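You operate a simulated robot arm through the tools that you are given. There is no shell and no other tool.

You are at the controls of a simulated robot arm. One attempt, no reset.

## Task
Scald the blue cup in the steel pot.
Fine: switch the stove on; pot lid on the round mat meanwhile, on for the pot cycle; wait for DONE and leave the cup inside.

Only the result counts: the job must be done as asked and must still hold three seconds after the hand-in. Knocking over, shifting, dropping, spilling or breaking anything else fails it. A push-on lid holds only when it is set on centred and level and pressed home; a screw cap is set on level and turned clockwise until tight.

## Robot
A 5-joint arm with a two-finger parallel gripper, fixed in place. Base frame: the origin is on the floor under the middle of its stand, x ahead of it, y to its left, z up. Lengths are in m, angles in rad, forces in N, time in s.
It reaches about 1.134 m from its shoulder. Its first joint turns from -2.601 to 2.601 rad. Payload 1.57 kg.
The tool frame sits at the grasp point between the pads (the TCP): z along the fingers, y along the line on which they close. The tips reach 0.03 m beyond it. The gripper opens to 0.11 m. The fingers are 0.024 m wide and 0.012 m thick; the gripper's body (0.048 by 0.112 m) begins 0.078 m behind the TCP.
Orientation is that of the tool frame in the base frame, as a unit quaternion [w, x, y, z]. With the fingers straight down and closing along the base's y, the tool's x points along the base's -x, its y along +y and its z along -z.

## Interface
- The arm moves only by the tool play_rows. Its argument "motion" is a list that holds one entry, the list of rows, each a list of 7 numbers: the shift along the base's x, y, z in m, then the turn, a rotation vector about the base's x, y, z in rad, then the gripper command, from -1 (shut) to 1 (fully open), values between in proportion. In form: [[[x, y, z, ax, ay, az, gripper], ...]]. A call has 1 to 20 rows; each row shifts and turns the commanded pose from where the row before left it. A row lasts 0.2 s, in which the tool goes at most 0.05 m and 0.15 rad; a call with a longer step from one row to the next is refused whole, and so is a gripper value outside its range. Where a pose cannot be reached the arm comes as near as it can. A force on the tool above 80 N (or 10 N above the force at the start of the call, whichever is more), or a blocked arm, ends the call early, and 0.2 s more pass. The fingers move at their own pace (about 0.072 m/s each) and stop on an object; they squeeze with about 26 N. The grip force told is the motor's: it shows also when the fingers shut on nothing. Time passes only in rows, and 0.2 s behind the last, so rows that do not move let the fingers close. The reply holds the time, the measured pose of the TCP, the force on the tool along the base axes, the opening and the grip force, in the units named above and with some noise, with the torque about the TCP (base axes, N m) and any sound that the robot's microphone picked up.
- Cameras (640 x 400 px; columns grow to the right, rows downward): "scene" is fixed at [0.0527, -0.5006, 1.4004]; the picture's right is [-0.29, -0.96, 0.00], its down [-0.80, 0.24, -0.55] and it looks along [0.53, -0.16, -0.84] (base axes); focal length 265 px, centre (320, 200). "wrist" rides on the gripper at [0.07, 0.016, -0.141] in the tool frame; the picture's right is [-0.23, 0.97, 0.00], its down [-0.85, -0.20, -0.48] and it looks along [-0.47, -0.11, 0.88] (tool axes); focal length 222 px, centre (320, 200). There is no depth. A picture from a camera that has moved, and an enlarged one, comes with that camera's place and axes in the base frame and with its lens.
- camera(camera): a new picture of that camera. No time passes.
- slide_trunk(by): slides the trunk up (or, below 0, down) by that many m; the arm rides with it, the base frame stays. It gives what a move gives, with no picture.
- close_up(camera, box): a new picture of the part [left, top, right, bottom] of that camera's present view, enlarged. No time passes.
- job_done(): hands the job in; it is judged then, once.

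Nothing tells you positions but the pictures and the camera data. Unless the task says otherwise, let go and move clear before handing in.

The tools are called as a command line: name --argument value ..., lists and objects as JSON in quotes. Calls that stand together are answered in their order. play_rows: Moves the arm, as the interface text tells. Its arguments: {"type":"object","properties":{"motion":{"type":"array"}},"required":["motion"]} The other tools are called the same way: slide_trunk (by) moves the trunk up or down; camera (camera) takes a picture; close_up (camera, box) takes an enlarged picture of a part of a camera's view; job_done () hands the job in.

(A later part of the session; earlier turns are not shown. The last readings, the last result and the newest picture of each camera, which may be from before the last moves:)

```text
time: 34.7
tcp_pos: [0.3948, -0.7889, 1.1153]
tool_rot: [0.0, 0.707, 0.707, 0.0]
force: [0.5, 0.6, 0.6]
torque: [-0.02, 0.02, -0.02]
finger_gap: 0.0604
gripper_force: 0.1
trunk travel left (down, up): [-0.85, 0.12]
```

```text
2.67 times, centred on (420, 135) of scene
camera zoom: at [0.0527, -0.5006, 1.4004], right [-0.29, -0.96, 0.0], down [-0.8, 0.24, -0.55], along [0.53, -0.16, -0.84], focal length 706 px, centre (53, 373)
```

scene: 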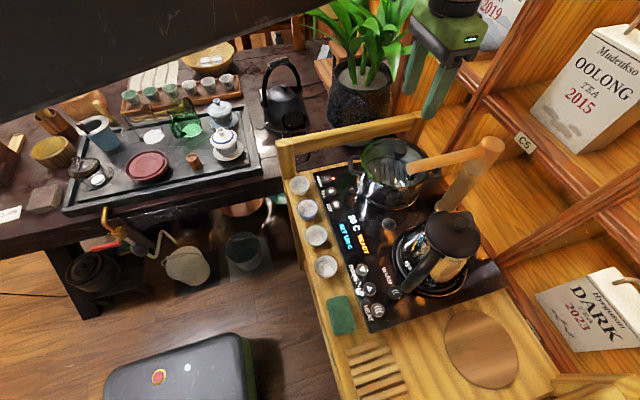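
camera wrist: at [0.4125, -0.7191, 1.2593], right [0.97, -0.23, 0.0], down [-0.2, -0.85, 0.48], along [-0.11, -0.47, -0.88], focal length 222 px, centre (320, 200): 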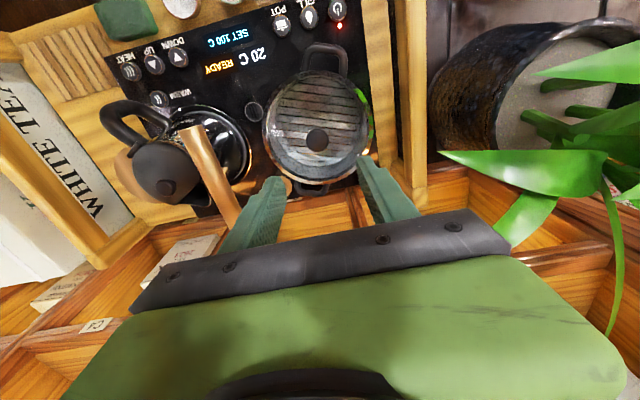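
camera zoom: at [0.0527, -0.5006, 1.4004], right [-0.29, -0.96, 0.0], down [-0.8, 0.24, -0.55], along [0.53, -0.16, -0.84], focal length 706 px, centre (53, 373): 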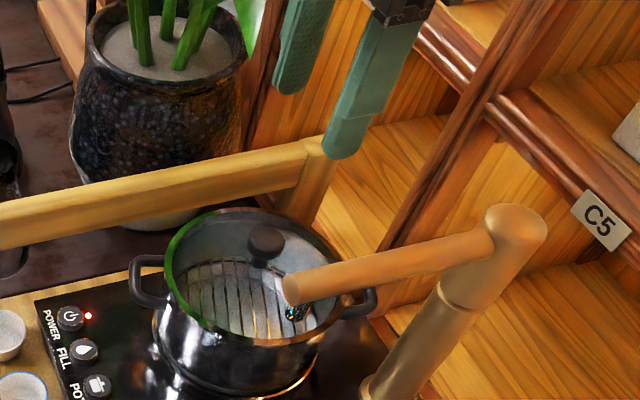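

The knob is at (0.393, -0.786), and the spout is clear of the left finger. I centre on the knob and lower close to it.

play_rows --motion '[[[-0.0016, 0.0027, 0, 0, 0, 0, 0.1], [0, 0, 0, 0, 0, 0, 0.1]]]'

slide_trunk --by -0.105

close_up --camera "wrist" --box '[160, 20, 480, 220]'

close_up --camera "scene" --box '[340, 80, 500, 180]'

```text
time: 35.3
tcp_pos: [0.3934, -0.7858, 1.1169]
tool_rot: [0.0, 0.708, 0.707, 0.0]
force: [0.2, -0.9, 0.6]
torque: [-0.02, 0.01, 0.02]
finger_gap: 0.0606
gripper_force: 0.0
trunk travel left (down, up): [-0.85, 0.12]
```

```text
time: 36.6
tcp_pos: [0.3926, -0.787, 1.0121]
tool_rot: [0.0, 0.708, 0.707, 0.0]
force: [0.5, -0.1, -0.1]
torque: [0.02, -0.03, 0.0]
finger_gap: 0.0606
gripper_force: 0.1
trunk travel left (down, up): [-0.745, 0.225]
```

```text
2.00 times, centred on (320, 120) of wrist
camera zoom: at [0.4112, -0.7166, 1.1543], right [0.97, -0.23, 0.0], down [-0.2, -0.85, 0.48], along [-0.11, -0.47, -0.88], focal length 444 px, centre (320, 360)
```

zoom: 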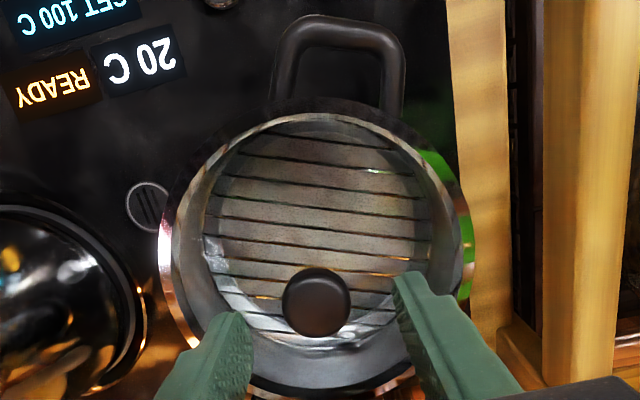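

```text
4.00 times, centred on (420, 130) of scene
camera zoom: at [0.0527, -0.5006, 1.4004], right [-0.29, -0.96, 0.0], down [-0.8, 0.24, -0.55], along [0.53, -0.16, -0.84], focal length 1059 px, centre (-80, 480)
```

zoom: 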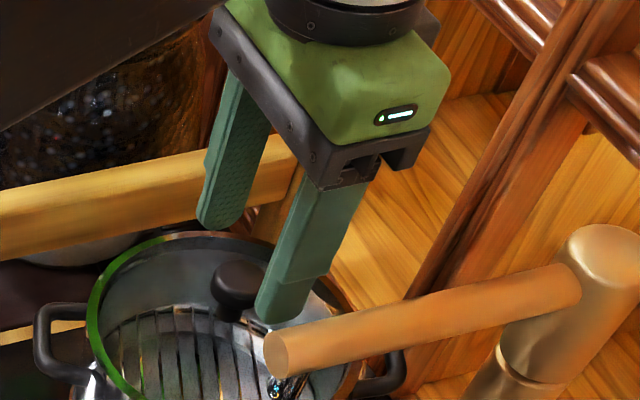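

The fingers straddle the knob evenly. I lower about 0.027 m so the tips sit beside the knob's head.

slide_trunk --by -0.027

close_up --camera "scene" --box '[340, 80, 500, 180]'

close_up --camera "wrist" --box '[160, 20, 480, 220]'

```text
time: 37.4
tcp_pos: [0.3942, -0.786, 0.9859]
tool_rot: [0.0, 0.708, 0.706, 0.0]
force: [0.2, -0.4, 0.1]
torque: [0.02, -0.03, 0.0]
finger_gap: 0.0608
gripper_force: 0.0
trunk travel left (down, up): [-0.718, 0.252]
```

```text
4.00 times, centred on (420, 130) of scene
camera zoom: at [0.0527, -0.5006, 1.4004], right [-0.29, -0.96, 0.0], down [-0.8, 0.24, -0.55], along [0.53, -0.16, -0.84], focal length 1059 px, centre (-80, 480)
```

zoom: 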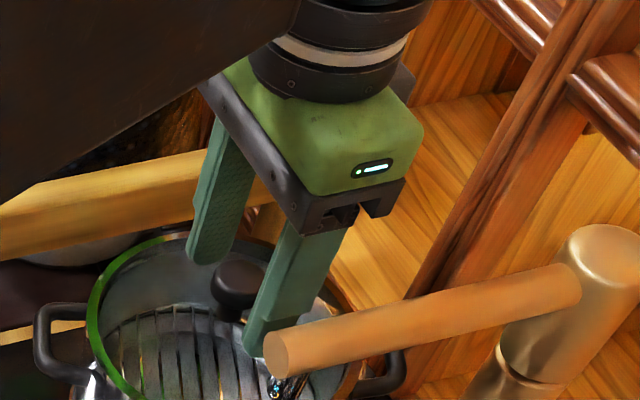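

```text
2.00 times, centred on (320, 120) of wrist
camera zoom: at [0.4112, -0.7166, 1.1273], right [0.97, -0.23, 0.0], down [-0.2, -0.85, 0.48], along [-0.11, -0.47, -0.88], focal length 444 px, centre (320, 360)
```

zoom: 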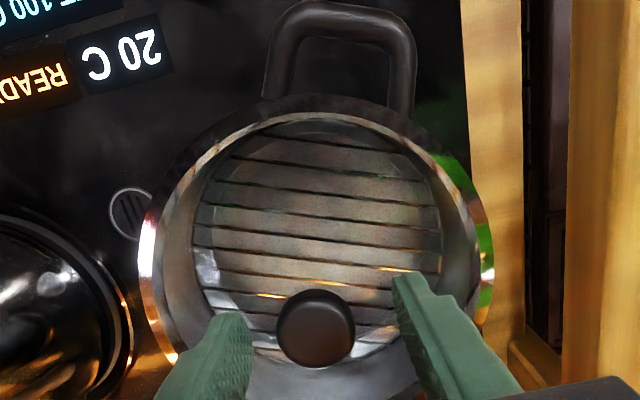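

The knob is between the fingers. I go down a few more millimetres, watching the force, to get a fuller grip.

slide_trunk --by -0.004

slide_trunk --by -0.004

```text
time: 37.9
tcp_pos: [0.3941, -0.7851, 0.9815]
tool_rot: [-0.001, 0.708, 0.707, 0.0]
force: [-0.1, -0.2, -0.3]
torque: [0.02, -0.01, -0.01]
finger_gap: 0.0604
gripper_force: 0.1
trunk travel left (down, up): [-0.714, 0.256]
```

```text
time: 38.4
tcp_pos: [0.3931, -0.7854, 0.9782]
tool_rot: [0.001, 0.708, 0.707, -0.001]
force: [1.2, -7.5, 22.6]
torque: [-0.24, 0.45, 0.15]
finger_gap: 0.0592
gripper_force: 0.1
trunk travel left (down, up): [-0.71, 0.26]
```

The tips touched the lid at TCP z≈0.978; I back off 4 mm and close on the knob.

slide_trunk --by 0.004

play_rows --motion '[[[0, 0, 0, 0, 0, 0, -1], [0, 0, 0, 0, 0, 0, -1], [0, 0, 0, 0, 0, 0, -1], [0, 0, 0, 0, 0, 0, -1]]]'

close_up --camera "wrist" --box '[160, 20, 480, 220]'

```text
time: 39.0
tcp_pos: [0.394, -0.7849, 0.9801]
tool_rot: [-0.001, 0.708, 0.706, 0.001]
force: [-1.0, 0.7, 0.1]
torque: [-0.02, 0.0, 0.05]
finger_gap: 0.0606
gripper_force: 0.0
trunk travel left (down, up): [-0.714, 0.256]
```

```text
time: 40.0
tcp_pos: [0.3943, -0.7857, 0.9812]
tool_rot: [0.001, 0.708, 0.706, 0.0]
force: [-0.8, 0.1, 0.1]
torque: [0.04, 0.0, -0.02]
finger_gap: 0.0289
gripper_force: 25.7
trunk travel left (down, up): [-0.714, 0.256]
heard: snap
```

```text
2.00 times, centred on (320, 120) of wrist
camera zoom: at [0.4113, -0.7168, 1.1232], right [0.97, -0.23, 0.0], down [-0.2, -0.85, 0.48], along [-0.11, -0.47, -0.88], focal length 444 px, centre (320, 360)
```

zoom: 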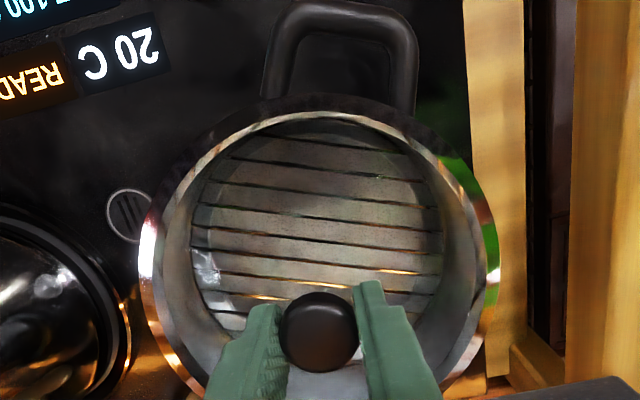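

The knob is gripped (gap 0.029 m). I lift slowly a little and check that the lid follows and stays level.

slide_trunk --by 0.02

slide_trunk --by 0.02

close_up --camera "scene" --box '[320, 80, 512, 200]'

camera --camera "wrist"

```text
time: 40.6
tcp_pos: [0.3946, -0.7851, 1.0014]
tool_rot: [0.001, 0.708, 0.706, 0.0]
force: [-0.1, 0.1, -0.9]
torque: [0.02, -0.01, 0.0]
finger_gap: 0.0288
gripper_force: 26.0
trunk travel left (down, up): [-0.734, 0.236]
```

```text
time: 41.3
tcp_pos: [0.3939, -0.7857, 1.0224]
tool_rot: [0.001, 0.708, 0.706, 0.0]
force: [1.1, 0.5, -1.5]
torque: [0.04, 0.01, 0.03]
finger_gap: 0.0288
gripper_force: 26.2
trunk travel left (down, up): [-0.754, 0.216]
```

```text
3.33 times, centred on (416, 140) of scene
camera zoom: at [0.0527, -0.5006, 1.4004], right [-0.29, -0.96, 0.0], down [-0.8, 0.24, -0.55], along [0.53, -0.16, -0.84], focal length 882 px, centre (0, 400)
```

zoom: 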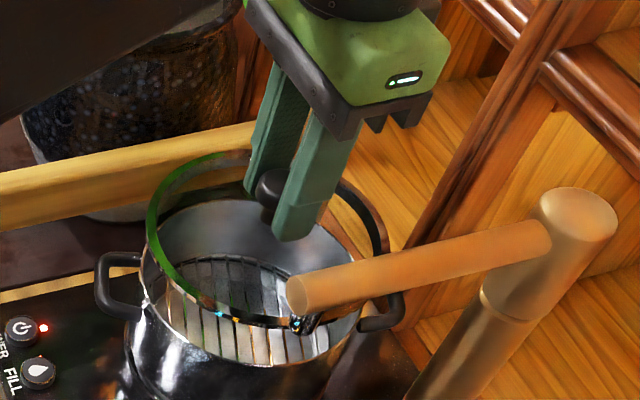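

```text
taken
camera wrist: at [0.4113, -0.7169, 1.1632], right [0.97, -0.23, 0.0], down [-0.2, -0.85, 0.48], along [-0.11, -0.47, -0.88], focal length 222 px, centre (320, 200)
```

wrist: 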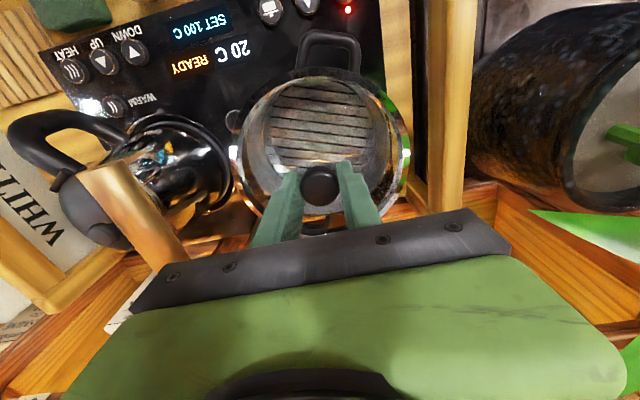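

The lid is off the pot and level. I carry it toward +y, away from the spout, before rising.

play_rows --motion '[[[0.01, 0.02, 0, 0, 0, 0, -1], [0.01, 0.025, 0, 0, 0, 0, -1], [0.008, 0.03, 0, 0, 0, 0, -1], [0.004, 0.03, 0, 0, 0, 0, -1], [0, 0.02, 0, 0, 0, 0, -1], [0, 0, 0, 0, 0, 0, -1]]]'

slide_trunk --by 0.216

camera --camera "scene"

camera --camera "wrist"

```text
time: 42.7
tcp_pos: [0.4251, -0.6602, 1.0214]
tool_rot: [0.0, 0.708, 0.706, 0.0]
force: [-1.2, 1.1, -0.4]
torque: [-0.02, 0.0, 0.02]
finger_gap: 0.0288
gripper_force: 26.1
trunk travel left (down, up): [-0.754, 0.216]
```

```text
time: 45.0
tcp_pos: [0.4254, -0.6601, 1.2363]
tool_rot: [0.001, 0.708, 0.706, 0.0]
force: [0.3, -0.1, -1.5]
torque: [-0.02, 0.01, 0.01]
finger_gap: 0.0288
gripper_force: 26.1
trunk travel left (down, up): [-0.97, 0.0]
```

```text
taken
```

scene: 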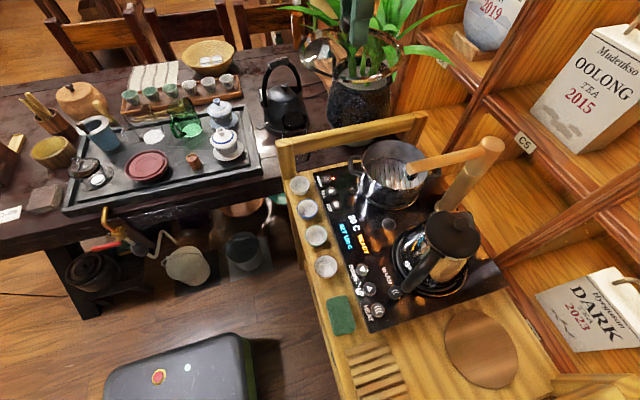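

```text
taken
camera wrist: at [0.4426, -0.5918, 1.3791], right [0.97, -0.23, 0.0], down [-0.2, -0.85, 0.48], along [-0.11, -0.47, -0.88], focal length 222 px, centre (320, 200)
```

wrist: 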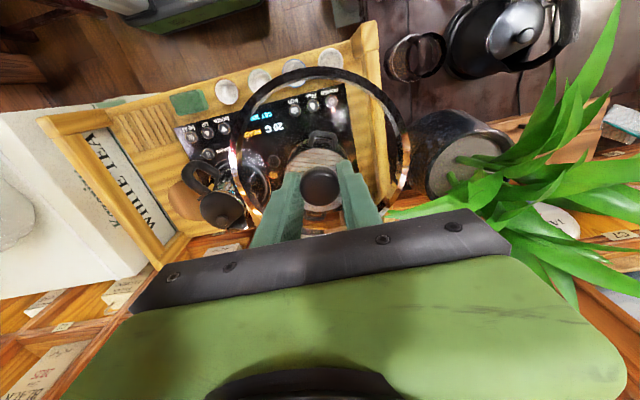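

The lid is held clear and the pot is open. I peek inside the pot for its rack and water.

close_up --camera "scene" --box '[345, 130, 441, 190]'

close_up --camera "wrist" --box '[220, 60, 420, 200]'

```text
6.67 times, centred on (393, 160) of scene
camera zoom: at [0.0527, -0.5006, 1.4004], right [-0.29, -0.96, 0.0], down [-0.8, 0.24, -0.55], along [0.53, -0.16, -0.84], focal length 1765 px, centre (-167, 467)
```

zoom: 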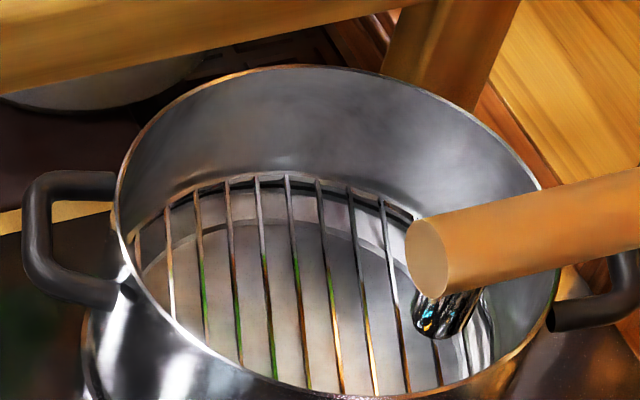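

```text
2.86 times, centred on (320, 130) of wrist
camera zoom: at [0.4426, -0.5918, 1.3791], right [0.97, -0.23, 0.0], down [-0.2, -0.85, 0.48], along [-0.11, -0.47, -0.88], focal length 635 px, centre (320, 400)
```

zoom: 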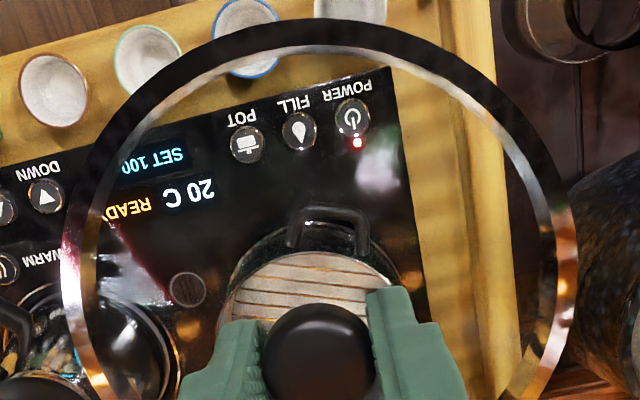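

Inside is a wire rack for the cup. Now I carry the lid high over the faucet and kettle to above the mat.

play_rows --motion '[[[-0.0382, -0.0137, 0, 0, 0, 0, -1], [-0.0382, -0.0137, 0, 0, 0, 0, -1], [-0.0382, -0.0137, 0, 0, 0, 0, -1], [-0.0382, -0.0137, 0, 0, 0, 0, -1], [-0.0382, -0.0137, 0, 0, 0, 0, -1], [-0.0382, -0.0137, 0, 0, 0, 0, -1], [-0.0382, -0.0137, 0, 0, 0, 0, -1], [-0.0382, -0.0137, 0, 0, 0, 0, -1], [-0.0382, -0.0137, 0, 0, 0, 0, -1], [-0.0382, -0.0137, 0, 0, 0, 0, -1], [-0.0382, -0.0137, 0, 0, 0, 0, -1], [0, 0, 0, 0, 0, 0, -1]]]'

slide_trunk --by -0.15

camera --camera "wrist"

camera --camera "scene"

```text
time: 47.6
tcp_pos: [0.0035, -0.8128, 1.2375]
tool_rot: [0.001, 0.707, 0.707, 0.0]
force: [1.0, -1.0, -1.2]
torque: [0.03, -0.01, -0.01]
finger_gap: 0.0289
gripper_force: 26.3
trunk travel left (down, up): [-0.97, 0.0]
```

```text
time: 49.4
tcp_pos: [0.0034, -0.8136, 1.086]
tool_rot: [0.0, 0.708, 0.706, 0.0]
force: [0.4, -1.1, -1.4]
torque: [-0.02, -0.01, 0.02]
finger_gap: 0.0287
gripper_force: 25.9
trunk travel left (down, up): [-0.82, 0.15]
```

```text
taken
camera wrist: at [0.021, -0.7438, 1.2292], right [0.97, -0.23, 0.0], down [-0.2, -0.85, 0.48], along [-0.11, -0.47, -0.88], focal length 222 px, centre (320, 200)
```

wrist: 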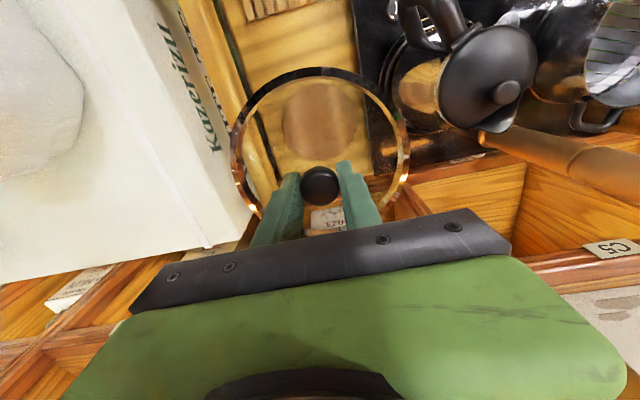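

```text
taken
```

scene: 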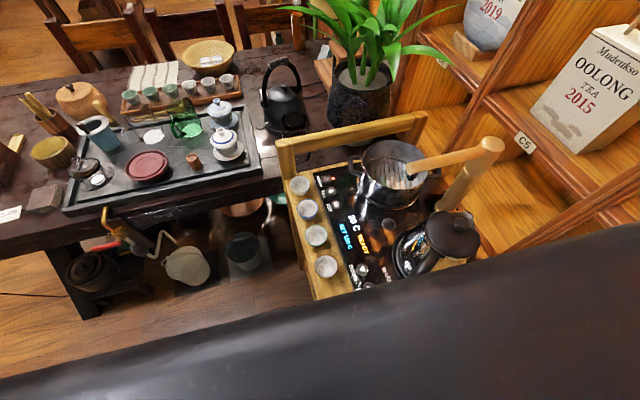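

The lid is over the mat. I shift slightly toward +x to pass the end bar, then lower step by step.

play_rows --motion '[[[0.006, 0.001, 0, 0, 0, 0, -1], [0, 0, 0, 0, 0, 0, -1]]]'

slide_trunk --by -0.1

camera --camera "wrist"

close_up --camera "wrist" --box '[160, 40, 480, 240]'

```text
time: 50.0
tcp_pos: [0.0094, -0.8117, 1.0875]
tool_rot: [0.001, 0.708, 0.706, 0.001]
force: [0.4, 0.6, -0.8]
torque: [0.03, 0.02, -0.05]
finger_gap: 0.0288
gripper_force: 26.5
trunk travel left (down, up): [-0.82, 0.15]
```

```text
time: 51.3
tcp_pos: [0.0101, -0.8118, 0.9868]
tool_rot: [0.0, 0.707, 0.707, 0.0]
force: [-0.7, -0.4, -0.7]
torque: [-0.02, 0.02, 0.01]
finger_gap: 0.0285
gripper_force: 25.5
trunk travel left (down, up): [-0.72, 0.25]
```

```text
taken
camera wrist: at [0.0268, -0.7423, 1.1292], right [0.97, -0.23, 0.0], down [-0.2, -0.85, 0.48], along [-0.11, -0.47, -0.88], focal length 222 px, centre (320, 200)
```

wrist: 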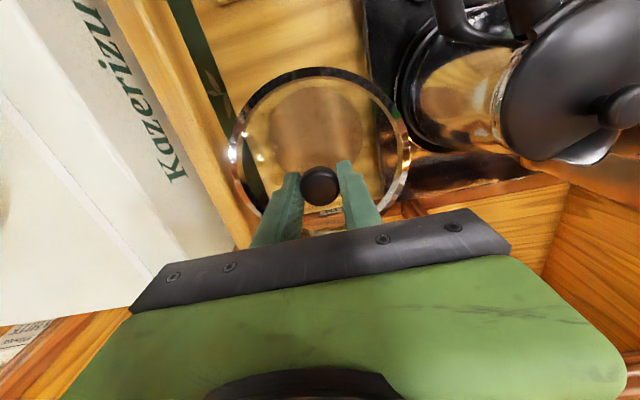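

```text
2.00 times, centred on (320, 140) of wrist
camera zoom: at [0.0268, -0.7423, 1.1292], right [0.97, -0.23, 0.0], down [-0.2, -0.85, 0.48], along [-0.11, -0.47, -0.88], focal length 444 px, centre (320, 320)
```

zoom: 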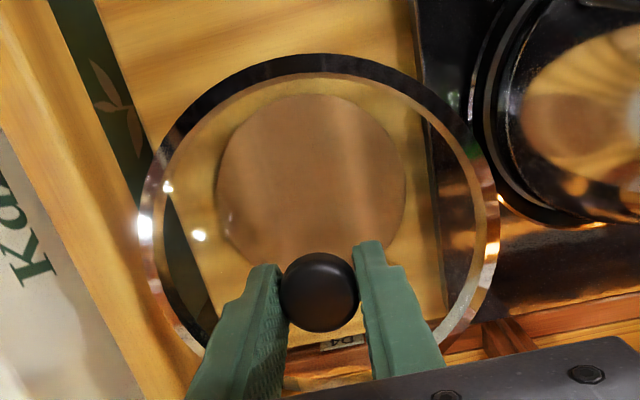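

The lid edge has about 1 cm to the bar on the left. I lower past the bar, stopping above the hob level.

slide_trunk --by -0.068

close_up --camera "wrist" --box '[160, 40, 480, 240]'

camera --camera "scene"

```text
time: 52.4
tcp_pos: [0.0096, -0.8122, 0.9192]
tool_rot: [0.0, 0.708, 0.707, -0.001]
force: [-0.7, 0.4, -1.4]
torque: [0.03, 0.04, 0.01]
finger_gap: 0.029
gripper_force: 25.7
trunk travel left (down, up): [-0.652, 0.318]
```

```text
2.00 times, centred on (320, 140) of wrist
camera zoom: at [0.0268, -0.7422, 1.0612], right [0.97, -0.23, 0.0], down [-0.2, -0.85, 0.48], along [-0.11, -0.47, -0.88], focal length 444 px, centre (320, 320)
```

zoom: 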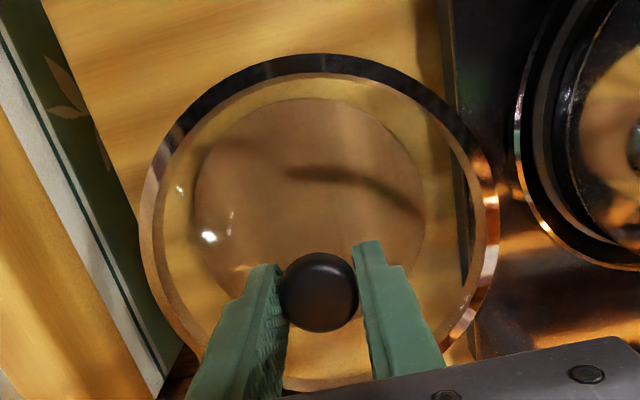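

```text
taken
```

scene: 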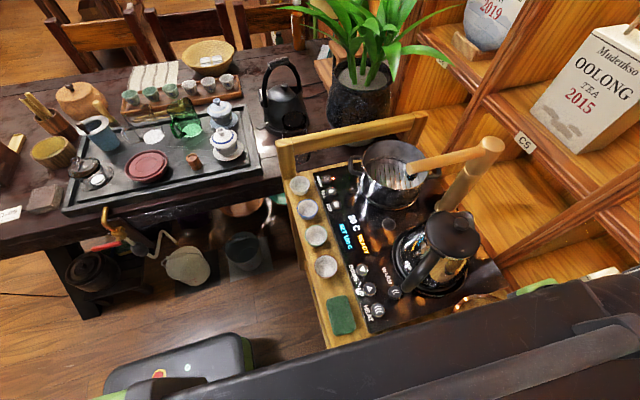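

The lid is below the bar and above the hob. I shift it back about 11 mm over the mat centre and lower it toward the mat.

play_rows --motion '[[[-0.0055, 0.001, 0, 0, 0, 0, -1], [-0.0055, 0.001, 0, 0, 0, 0, -1], [0, 0, 0, 0, 0, 0, -1]]]'

slide_trunk --by -0.04

close_up --camera "wrist" --box '[160, 40, 480, 240]'

```text
time: 53.1
tcp_pos: [-0.0031, -0.8095, 0.9192]
tool_rot: [0.0, 0.708, 0.706, -0.001]
force: [0.9, 0.2, -1.0]
torque: [0.01, 0.01, 0.04]
finger_gap: 0.029
gripper_force: 25.8
trunk travel left (down, up): [-0.652, 0.318]
```

```text
time: 54.0
tcp_pos: [-0.0017, -0.8094, 0.88]
tool_rot: [0.0, 0.707, 0.707, 0.0]
force: [0.8, -0.1, -0.6]
torque: [0.0, 0.04, 0.01]
finger_gap: 0.0288
gripper_force: 26.2
trunk travel left (down, up): [-0.612, 0.358]
```

```text
2.00 times, centred on (320, 140) of wrist
camera zoom: at [0.0156, -0.7402, 1.0212], right [0.97, -0.23, 0.0], down [-0.2, -0.85, 0.48], along [-0.11, -0.47, -0.88], focal length 444 px, centre (320, 320)
```

zoom: 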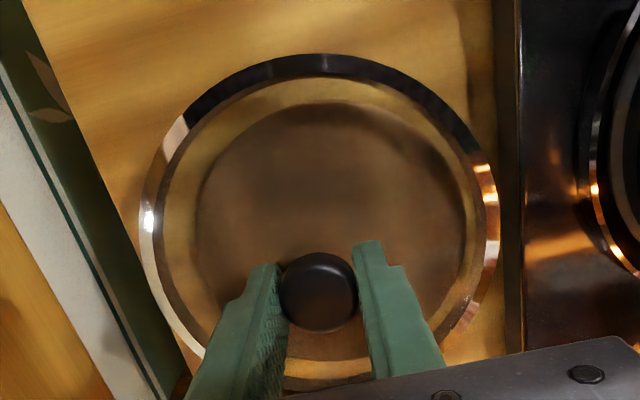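

The lid sits between the hob and the bar with margin on both sides. I lower until it touches the mat.

slide_trunk --by -0.016

slide_trunk --by -0.004

slide_trunk --by -0.003

```text
time: 54.6
tcp_pos: [-0.0017, -0.8082, 0.8622]
tool_rot: [-0.001, 0.708, 0.706, 0.0]
force: [0.3, 0.4, -1.3]
torque: [-0.02, -0.03, -0.01]
finger_gap: 0.0287
gripper_force: 25.8
trunk travel left (down, up): [-0.596, 0.374]
```

```text
time: 55.1
tcp_pos: [-0.0003, -0.8101, 0.859]
tool_rot: [-0.001, 0.708, 0.707, 0.0]
force: [-1.1, 0.6, -1.4]
torque: [0.0, 0.01, 0.01]
finger_gap: 0.0287
gripper_force: 26.6
trunk travel left (down, up): [-0.592, 0.378]
```

```text
time: 55.7
tcp_pos: [-0.0014, -0.8089, 0.8554]
tool_rot: [0.001, 0.708, 0.706, -0.001]
force: [0.4, -3.2, 13.5]
torque: [-0.1, -0.04, 0.02]
finger_gap: 0.029
gripper_force: 26.0
trunk travel left (down, up): [-0.589, 0.381]
```

Contact with the mat is felt. I ease the pressure by a millimetre and open the fingers.

slide_trunk --by 0.001

play_rows --motion '[[[0, 0, 0, 0, 0, 0, -0.3], [0, 0, 0, 0, 0, 0, 0.1], [0, 0, 0, 0, 0, 0, 0.1]]]'

slide_trunk --by 0.1

close_up --camera "wrist" --box '[160, 40, 480, 240]'

```text
time: 56.2
tcp_pos: [-0.0002, -0.8093, 0.8564]
tool_rot: [-0.001, 0.707, 0.707, 0.0]
force: [0.4, -0.3, 0.9]
torque: [-0.03, 0.01, 0.02]
finger_gap: 0.029
gripper_force: 25.6
trunk travel left (down, up): [-0.59, 0.38]
```

```text
time: 57.0
tcp_pos: [-0.0022, -0.8086, 0.8568]
tool_rot: [0.0, 0.707, 0.707, 0.0]
force: [0.2, 0.5, -0.1]
torque: [0.0, 0.04, -0.01]
finger_gap: 0.0606
gripper_force: 0.0
trunk travel left (down, up): [-0.59, 0.38]
```

```text
time: 58.3
tcp_pos: [-0.0026, -0.8099, 0.9567]
tool_rot: [0.0, 0.707, 0.707, -0.001]
force: [-0.5, 0.1, 0.5]
torque: [0.0, 0.03, 0.02]
finger_gap: 0.0607
gripper_force: 0.0
trunk travel left (down, up): [-0.69, 0.28]
```

```text
2.00 times, centred on (320, 140) of wrist
camera zoom: at [0.0155, -0.7402, 1.0992], right [0.97, -0.23, 0.0], down [-0.2, -0.85, 0.48], along [-0.11, -0.47, -0.88], focal length 444 px, centre (320, 320)
```

zoom: 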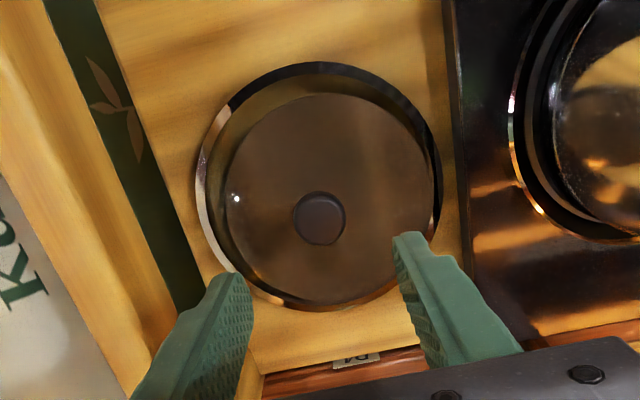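

The lid rests flat on the mat. Next I rise and look straight down at the row of cups to measure the blue one.

slide_trunk --by 0.28

play_rows --motion '[[[0.042, 0.019, 0, 0, 0, 0, 1], [0.042, 0.019, 0, 0, 0, 0, 1], [0.042, 0.019, 0, 0, 0, 0, 1], [0.042, 0.019, 0, 0, 0, 0, 1], [0.042, 0.019, 0, 0, 0, 0, 1], [0.042, 0.019, 0, 0, 0, 0, 1], [0.042, 0.019, 0, 0, 0, 0, 1], [0.042, 0.019, 0, 0, 0, 0, 1], [0.042, 0.019, 0, 0, 0, 0, 1], [0, 0.019, 0, 0, 0, 0, 1]]]'

slide_trunk --by -0.19

camera --camera "wrist"

close_up --camera "wrist" --box '[200, 0, 456, 160]'

camera --camera "scene"

```text
time: 61.1
tcp_pos: [-0.0016, -0.8103, 1.2371]
tool_rot: [0.0, 0.707, 0.707, 0.0]
force: [-0.9, 0.4, -0.4]
torque: [-0.03, 0.0, -0.03]
finger_gap: 0.0604
gripper_force: 0.0
trunk travel left (down, up): [-0.97, 0.0]
```

```text
time: 63.3
tcp_pos: [0.3773, -0.6179, 1.2375]
tool_rot: [0.001, 0.708, 0.706, 0.0]
force: [-0.1, 0.6, 0.1]
torque: [0.03, -0.01, 0.02]
finger_gap: 0.11
gripper_force: 0.1
trunk travel left (down, up): [-0.97, 0.0]
```

```text
time: 65.4
tcp_pos: [0.3771, -0.6196, 1.0462]
tool_rot: [0.0, 0.708, 0.707, 0.0]
force: [0.6, 0.5, 0.6]
torque: [0.01, 0.05, -0.02]
finger_gap: 0.11
gripper_force: 0.0
trunk travel left (down, up): [-0.78, 0.19]
```

```text
taken
camera wrist: at [0.3943, -0.5493, 1.1893], right [0.97, -0.23, 0.0], down [-0.2, -0.85, 0.48], along [-0.11, -0.47, -0.88], focal length 222 px, centre (320, 200)
```

wrist: 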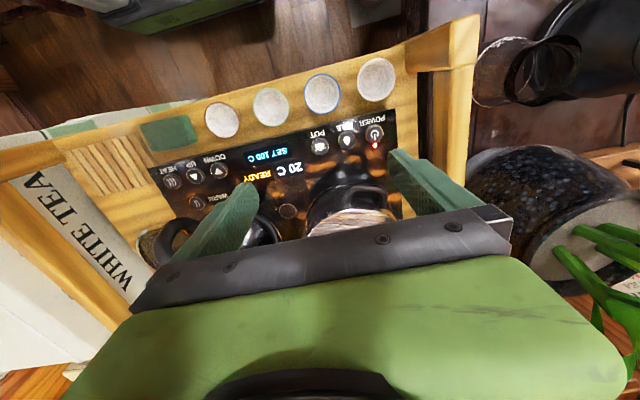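

```text
2.50 times, centred on (328, 80) of wrist
camera zoom: at [0.3943, -0.5493, 1.1893], right [0.97, -0.23, 0.0], down [-0.2, -0.85, 0.48], along [-0.11, -0.47, -0.88], focal length 555 px, centre (300, 500)
```

zoom: 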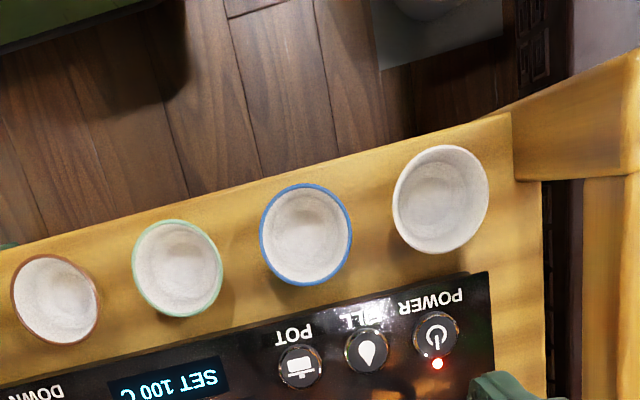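

```text
taken
```

scene: 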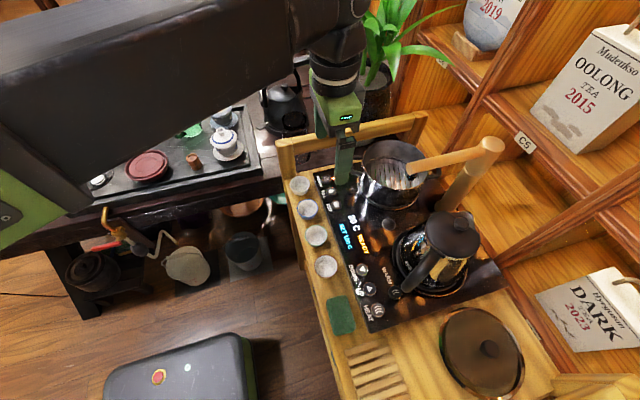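

The blue cup's rim is about 0.054 m wide at (0.393, -0.570), with about 25 mm gaps to its neighbours. I check its height from the side view before grasping.

close_up --camera "scene" --box '[270, 160, 350, 290]'

close_up --camera "scene" --box '[284, 185, 332, 235]'

close_up --camera "wrist" --box '[240, 50, 400, 150]'

```text
3.08 times, centred on (310, 225) of scene
camera zoom: at [0.0527, -0.5006, 1.4004], right [-0.29, -0.96, 0.0], down [-0.8, 0.24, -0.55], along [0.53, -0.16, -0.84], focal length 814 px, centre (351, 123)
```

zoom: 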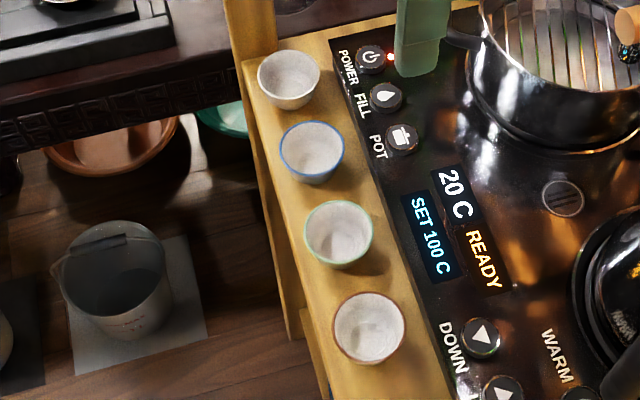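

```text
8.00 times, centred on (308, 210) of scene
camera zoom: at [0.0527, -0.5006, 1.4004], right [-0.29, -0.96, 0.0], down [-0.8, 0.24, -0.55], along [0.53, -0.16, -0.84], focal length 2118 px, centre (416, 120)
```

zoom: 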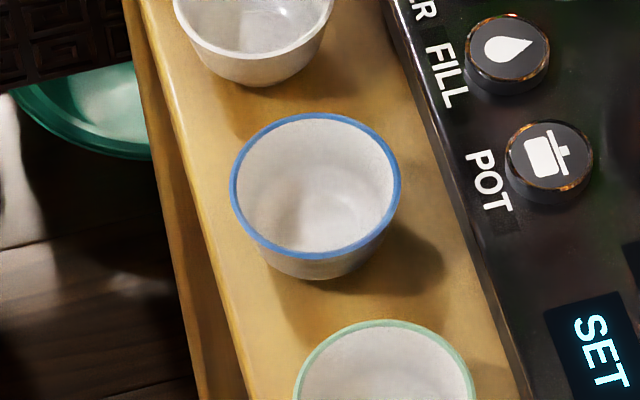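

```text
4.00 times, centred on (320, 100) of wrist
camera zoom: at [0.3943, -0.5493, 1.1893], right [0.97, -0.23, 0.0], down [-0.2, -0.85, 0.48], along [-0.11, -0.47, -0.88], focal length 888 px, centre (320, 600)
```

zoom: 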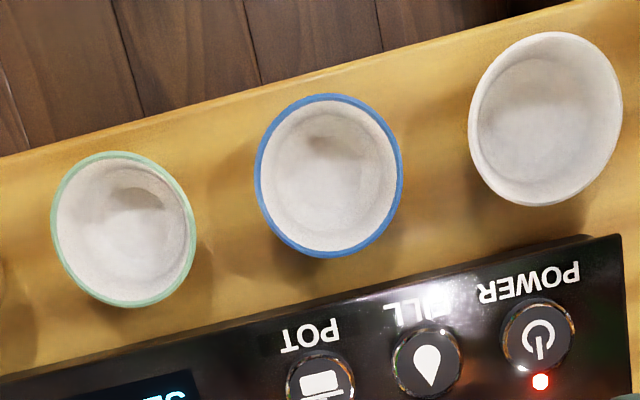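

The cup stands about 3 cm tall with its rim near z 0.83. I centre over it with a 66 mm opening and lower.

play_rows --motion '[[[0.008, 0.0248, 0, 0, 0, 0, 0.2], [0.008, 0.0248, 0, 0, 0, 0, 0.2], [0, 0, 0, 0, 0, 0, 0.2], [0, 0, 0, 0, 0, 0, 0.2]]]'

slide_trunk --by -0.14

camera --camera "wrist"

close_up --camera "wrist" --box '[200, 60, 440, 210]'

close_up --camera "scene" --box '[260, 140, 388, 220]'

```text
time: 66.4
tcp_pos: [0.3944, -0.5666, 1.0471]
tool_rot: [-0.001, 0.708, 0.706, 0.001]
force: [-0.2, 0.1, 0.2]
torque: [-0.01, 0.03, -0.02]
finger_gap: 0.0658
gripper_force: 0.0
trunk travel left (down, up): [-0.78, 0.19]
```

```text
time: 68.1
tcp_pos: [0.3922, -0.5671, 0.9063]
tool_rot: [0.0, 0.708, 0.706, 0.0]
force: [-0.6, 0.7, 0.0]
torque: [-0.01, 0.02, 0.0]
finger_gap: 0.0661
gripper_force: 0.0
trunk travel left (down, up): [-0.64, 0.33]
```

```text
taken
camera wrist: at [0.4106, -0.4976, 1.0493], right [0.97, -0.23, 0.0], down [-0.2, -0.85, 0.48], along [-0.11, -0.47, -0.88], focal length 222 px, centre (320, 200)
```

wrist: 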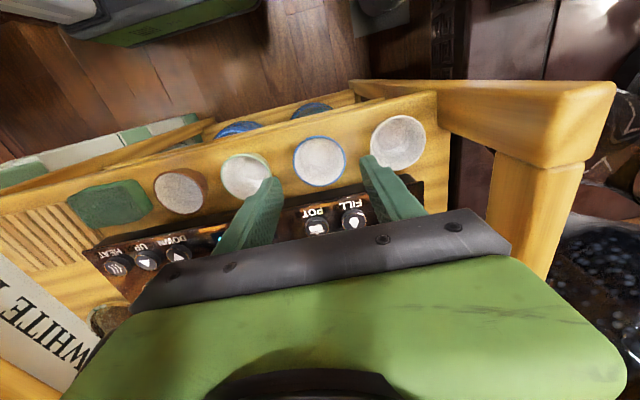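

```text
2.67 times, centred on (320, 135) of wrist
camera zoom: at [0.4106, -0.4976, 1.0493], right [0.97, -0.23, 0.0], down [-0.2, -0.85, 0.48], along [-0.11, -0.47, -0.88], focal length 592 px, centre (320, 373)
```

zoom: 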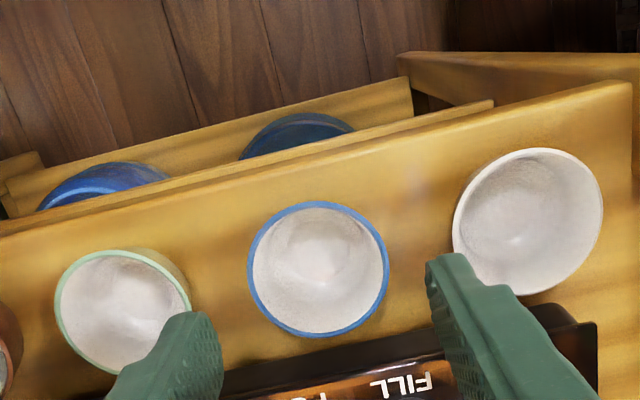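

```text
5.00 times, centred on (324, 180) of scene
camera zoom: at [0.0527, -0.5006, 1.4004], right [-0.29, -0.96, 0.0], down [-0.8, 0.24, -0.55], along [0.53, -0.16, -0.84], focal length 1323 px, centre (300, 300)
```

zoom: 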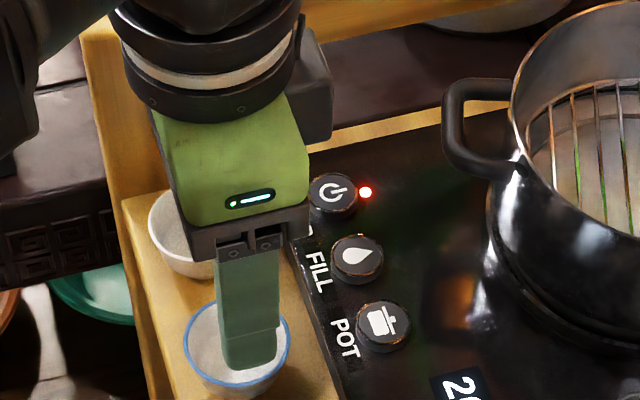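

The cup lies evenly between the fingers. I nudge 3 mm in -y and lower around it.

play_rows --motion '[[[0, -0.003, 0, 0, 0, 0, 0.2], [0, 0, 0, 0, 0, 0, 0.2]]]'

slide_trunk --by -0.04

close_up --camera "wrist" --box '[200, 60, 440, 210]'

close_up --camera "scene" --box '[260, 160, 388, 240]'

```text
time: 68.7
tcp_pos: [0.3943, -0.5682, 0.9072]
tool_rot: [-0.001, 0.708, 0.706, 0.001]
force: [0.2, 0.5, -0.3]
torque: [0.0, 0.0, 0.01]
finger_gap: 0.0659
gripper_force: 0.0
trunk travel left (down, up): [-0.64, 0.33]
```

```text
time: 69.5
tcp_pos: [0.3938, -0.5692, 0.8674]
tool_rot: [-0.001, 0.708, 0.707, 0.0]
force: [-0.4, 0.5, -0.6]
torque: [-0.01, -0.04, 0.0]
finger_gap: 0.066
gripper_force: 0.1
trunk travel left (down, up): [-0.6, 0.37]
```

```text
2.67 times, centred on (320, 135) of wrist
camera zoom: at [0.4112, -0.5, 1.0093], right [0.97, -0.23, 0.0], down [-0.2, -0.85, 0.48], along [-0.11, -0.47, -0.88], focal length 592 px, centre (320, 373)
```

zoom: 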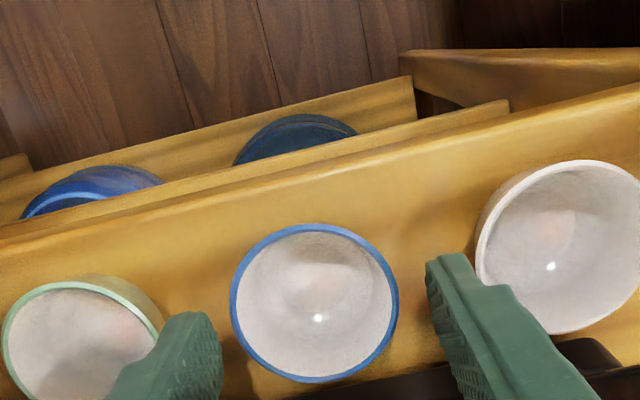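

```text
5.00 times, centred on (324, 200) of scene
camera zoom: at [0.0527, -0.5006, 1.4004], right [-0.29, -0.96, 0.0], down [-0.8, 0.24, -0.55], along [0.53, -0.16, -0.84], focal length 1323 px, centre (300, 200)
```

zoom: 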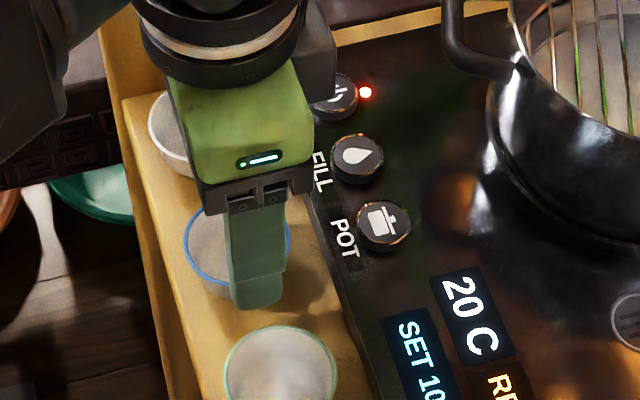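

Alignment is good. I narrow slightly to 62 mm for more clearance to the neighbours and lower the rest of the way.

play_rows --motion '[[[-0.001, -0.0005, 0, 0, 0, 0, 0.127], [0, 0, 0, 0, 0, 0, 0.127]]]'

slide_trunk --by -0.018

slide_trunk --by -0.005

close_up --camera "wrist" --box '[200, 60, 440, 210]'

close_up --camera "scene" --box '[260, 160, 388, 240]'

```text
time: 70.1
tcp_pos: [0.3942, -0.5698, 0.867]
tool_rot: [-0.001, 0.708, 0.707, 0.0]
force: [0.1, 0.5, -0.4]
torque: [0.0, 0.01, -0.01]
finger_gap: 0.062
gripper_force: 0.1
trunk travel left (down, up): [-0.6, 0.37]
```

```text
time: 70.8
tcp_pos: [0.3928, -0.5714, 0.8498]
tool_rot: [0.0, 0.708, 0.706, 0.0]
force: [-0.3, -0.1, -0.3]
torque: [-0.02, 0.01, 0.01]
finger_gap: 0.062
gripper_force: 0.1
trunk travel left (down, up): [-0.582, 0.388]
```

```text
time: 71.3
tcp_pos: [0.3923, -0.57, 0.844]
tool_rot: [0.0, 0.708, 0.706, -0.001]
force: [0.2, -0.5, 0.0]
torque: [0.0, -0.02, -0.01]
finger_gap: 0.062
gripper_force: 0.0
trunk travel left (down, up): [-0.577, 0.393]
```

```text
2.67 times, centred on (320, 135) of wrist
camera zoom: at [0.4105, -0.5005, 0.9863], right [0.97, -0.23, 0.0], down [-0.2, -0.85, 0.48], along [-0.11, -0.47, -0.88], focal length 592 px, centre (320, 373)
```

zoom: 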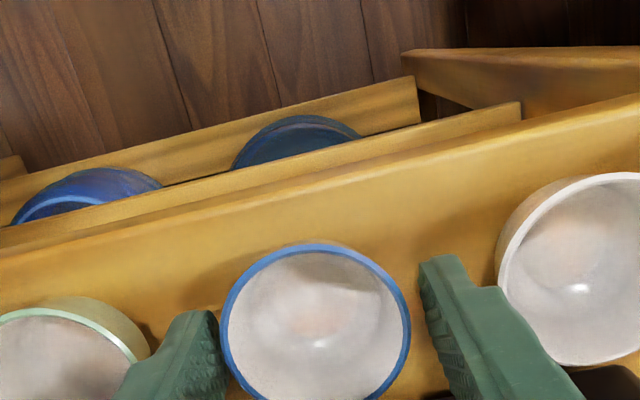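

```text
5.00 times, centred on (324, 200) of scene
camera zoom: at [0.0527, -0.5006, 1.4004], right [-0.29, -0.96, 0.0], down [-0.8, 0.24, -0.55], along [0.53, -0.16, -0.84], focal length 1323 px, centre (300, 200)
```

zoom: 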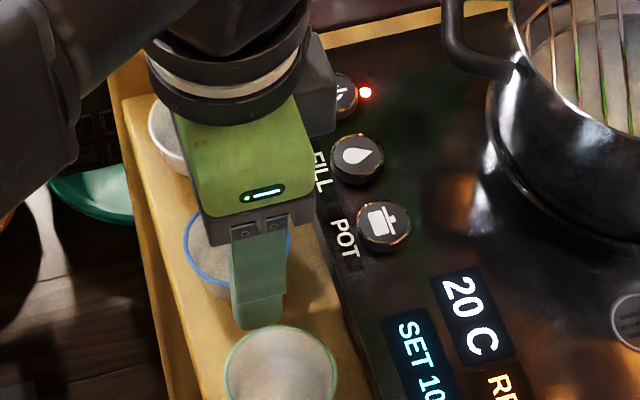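

The tips are well below the rim on both sides. I close on the cup.

play_rows --motion '[[[0, 0, 0, 0, 0, 0, 0], [0, 0, 0, 0, 0, 0, -0.1], [0, 0, 0, 0, 0, 0, -1], [0, 0, 0, 0, 0, 0, -1], [0, 0, 0, 0, 0, 0, -1]]]'

slide_trunk --by 0.02

close_up --camera "wrist" --box '[200, 60, 440, 210]'

close_up --camera "scene" --box '[260, 160, 388, 240]'

```text
time: 72.5
tcp_pos: [0.3926, -0.5704, 0.8429]
tool_rot: [0.001, 0.708, 0.707, 0.0]
force: [-1.3, -0.4, 0.4]
torque: [0.03, 0.0, -0.01]
finger_gap: 0.0516
gripper_force: 26.3
trunk travel left (down, up): [-0.577, 0.393]
```

```text
time: 73.2
tcp_pos: [0.3933, -0.5705, 0.8645]
tool_rot: [-0.001, 0.708, 0.706, 0.0]
force: [-0.3, -0.5, -0.8]
torque: [0.02, -0.04, -0.01]
finger_gap: 0.0516
gripper_force: 26.3
trunk travel left (down, up): [-0.597, 0.373]
```

```text
2.67 times, centred on (320, 135) of wrist
camera zoom: at [0.4105, -0.5006, 1.0063], right [0.97, -0.23, 0.0], down [-0.2, -0.85, 0.48], along [-0.11, -0.47, -0.88], focal length 592 px, centre (320, 373)
```

zoom: 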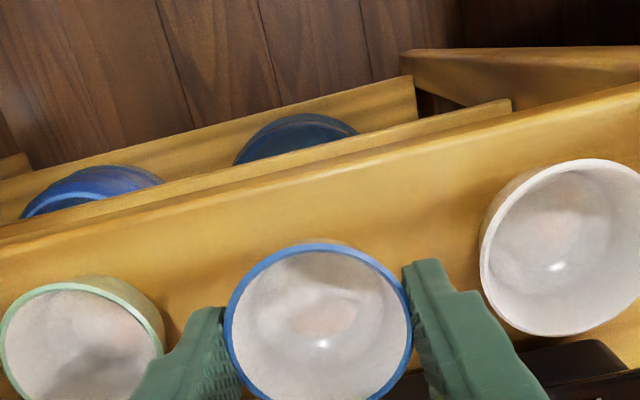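

```text
5.00 times, centred on (324, 200) of scene
camera zoom: at [0.0527, -0.5006, 1.4004], right [-0.29, -0.96, 0.0], down [-0.8, 0.24, -0.55], along [0.53, -0.16, -0.84], focal length 1323 px, centre (300, 200)
```

zoom: 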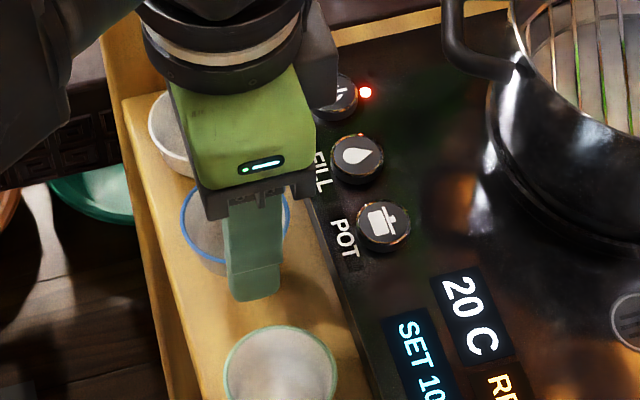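

The cup is held level. I raise it above pot-rim height, then carry it over the pot.

slide_trunk --by 0.18

play_rows --motion '[[[0, -0.036, 0, 0, 0, 0, -1], [0, -0.036, 0, 0, 0, 0, -1], [0, -0.036, 0, 0, 0, 0, -1], [0, -0.036, 0, 0, 0, 0, -1], [0, -0.036, 0, 0, 0, 0, -1], [0.001, -0.035, 0, 0, 0, 0, -1], [0, 0, 0, 0, 0, 0, -1]]]'

camera --camera "wrist"

close_up --camera "wrist" --box '[200, 60, 440, 210]'

close_up --camera "scene" --box '[320, 80, 512, 200]'

```text
time: 75.2
tcp_pos: [0.3923, -0.5705, 1.0435]
tool_rot: [-0.001, 0.708, 0.706, 0.0]
force: [-0.1, -0.1, -1.7]
torque: [-0.01, 0.0, 0.02]
finger_gap: 0.0517
gripper_force: 26.0
trunk travel left (down, up): [-0.777, 0.193]
```

```text
time: 76.8
tcp_pos: [0.3951, -0.7861, 1.0438]
tool_rot: [0.0, 0.708, 0.707, 0.0]
force: [0.0, 0.0, -0.4]
torque: [-0.02, -0.01, 0.01]
finger_gap: 0.0517
gripper_force: 25.7
trunk travel left (down, up): [-0.777, 0.193]
```

```text
taken
camera wrist: at [0.4118, -0.7157, 1.1864], right [0.97, -0.23, 0.0], down [-0.2, -0.85, 0.48], along [-0.11, -0.47, -0.88], focal length 222 px, centre (320, 200)
```

wrist: 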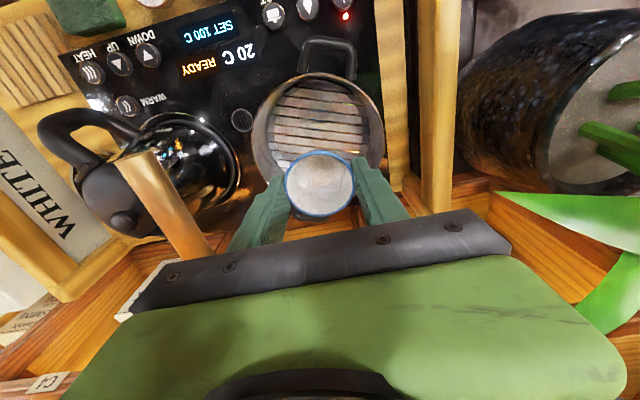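

```text
2.67 times, centred on (320, 135) of wrist
camera zoom: at [0.4118, -0.7157, 1.1864], right [0.97, -0.23, 0.0], down [-0.2, -0.85, 0.48], along [-0.11, -0.47, -0.88], focal length 592 px, centre (320, 373)
```

zoom: 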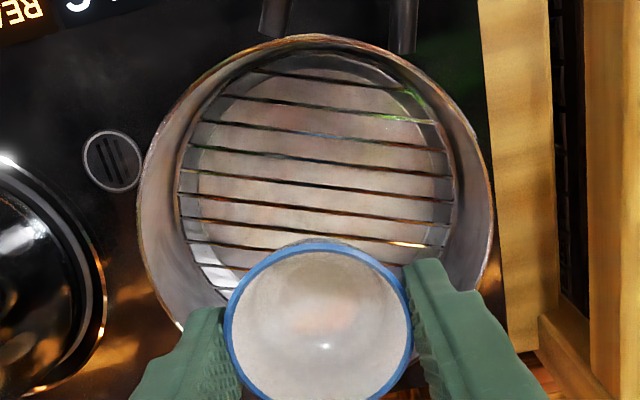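

```text
3.33 times, centred on (416, 140) of scene
camera zoom: at [0.0527, -0.5006, 1.4004], right [-0.29, -0.96, 0.0], down [-0.8, 0.24, -0.55], along [0.53, -0.16, -0.84], focal length 882 px, centre (0, 400)
```

zoom: 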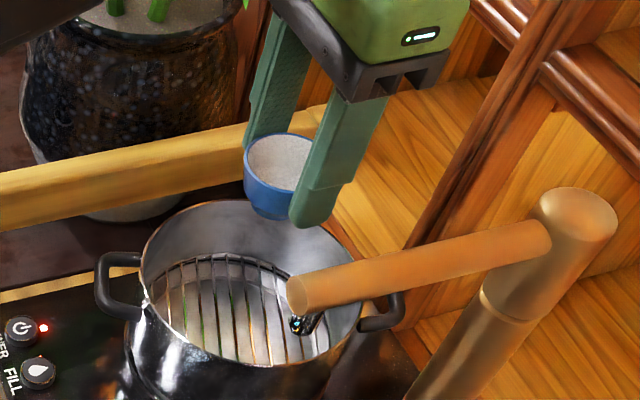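

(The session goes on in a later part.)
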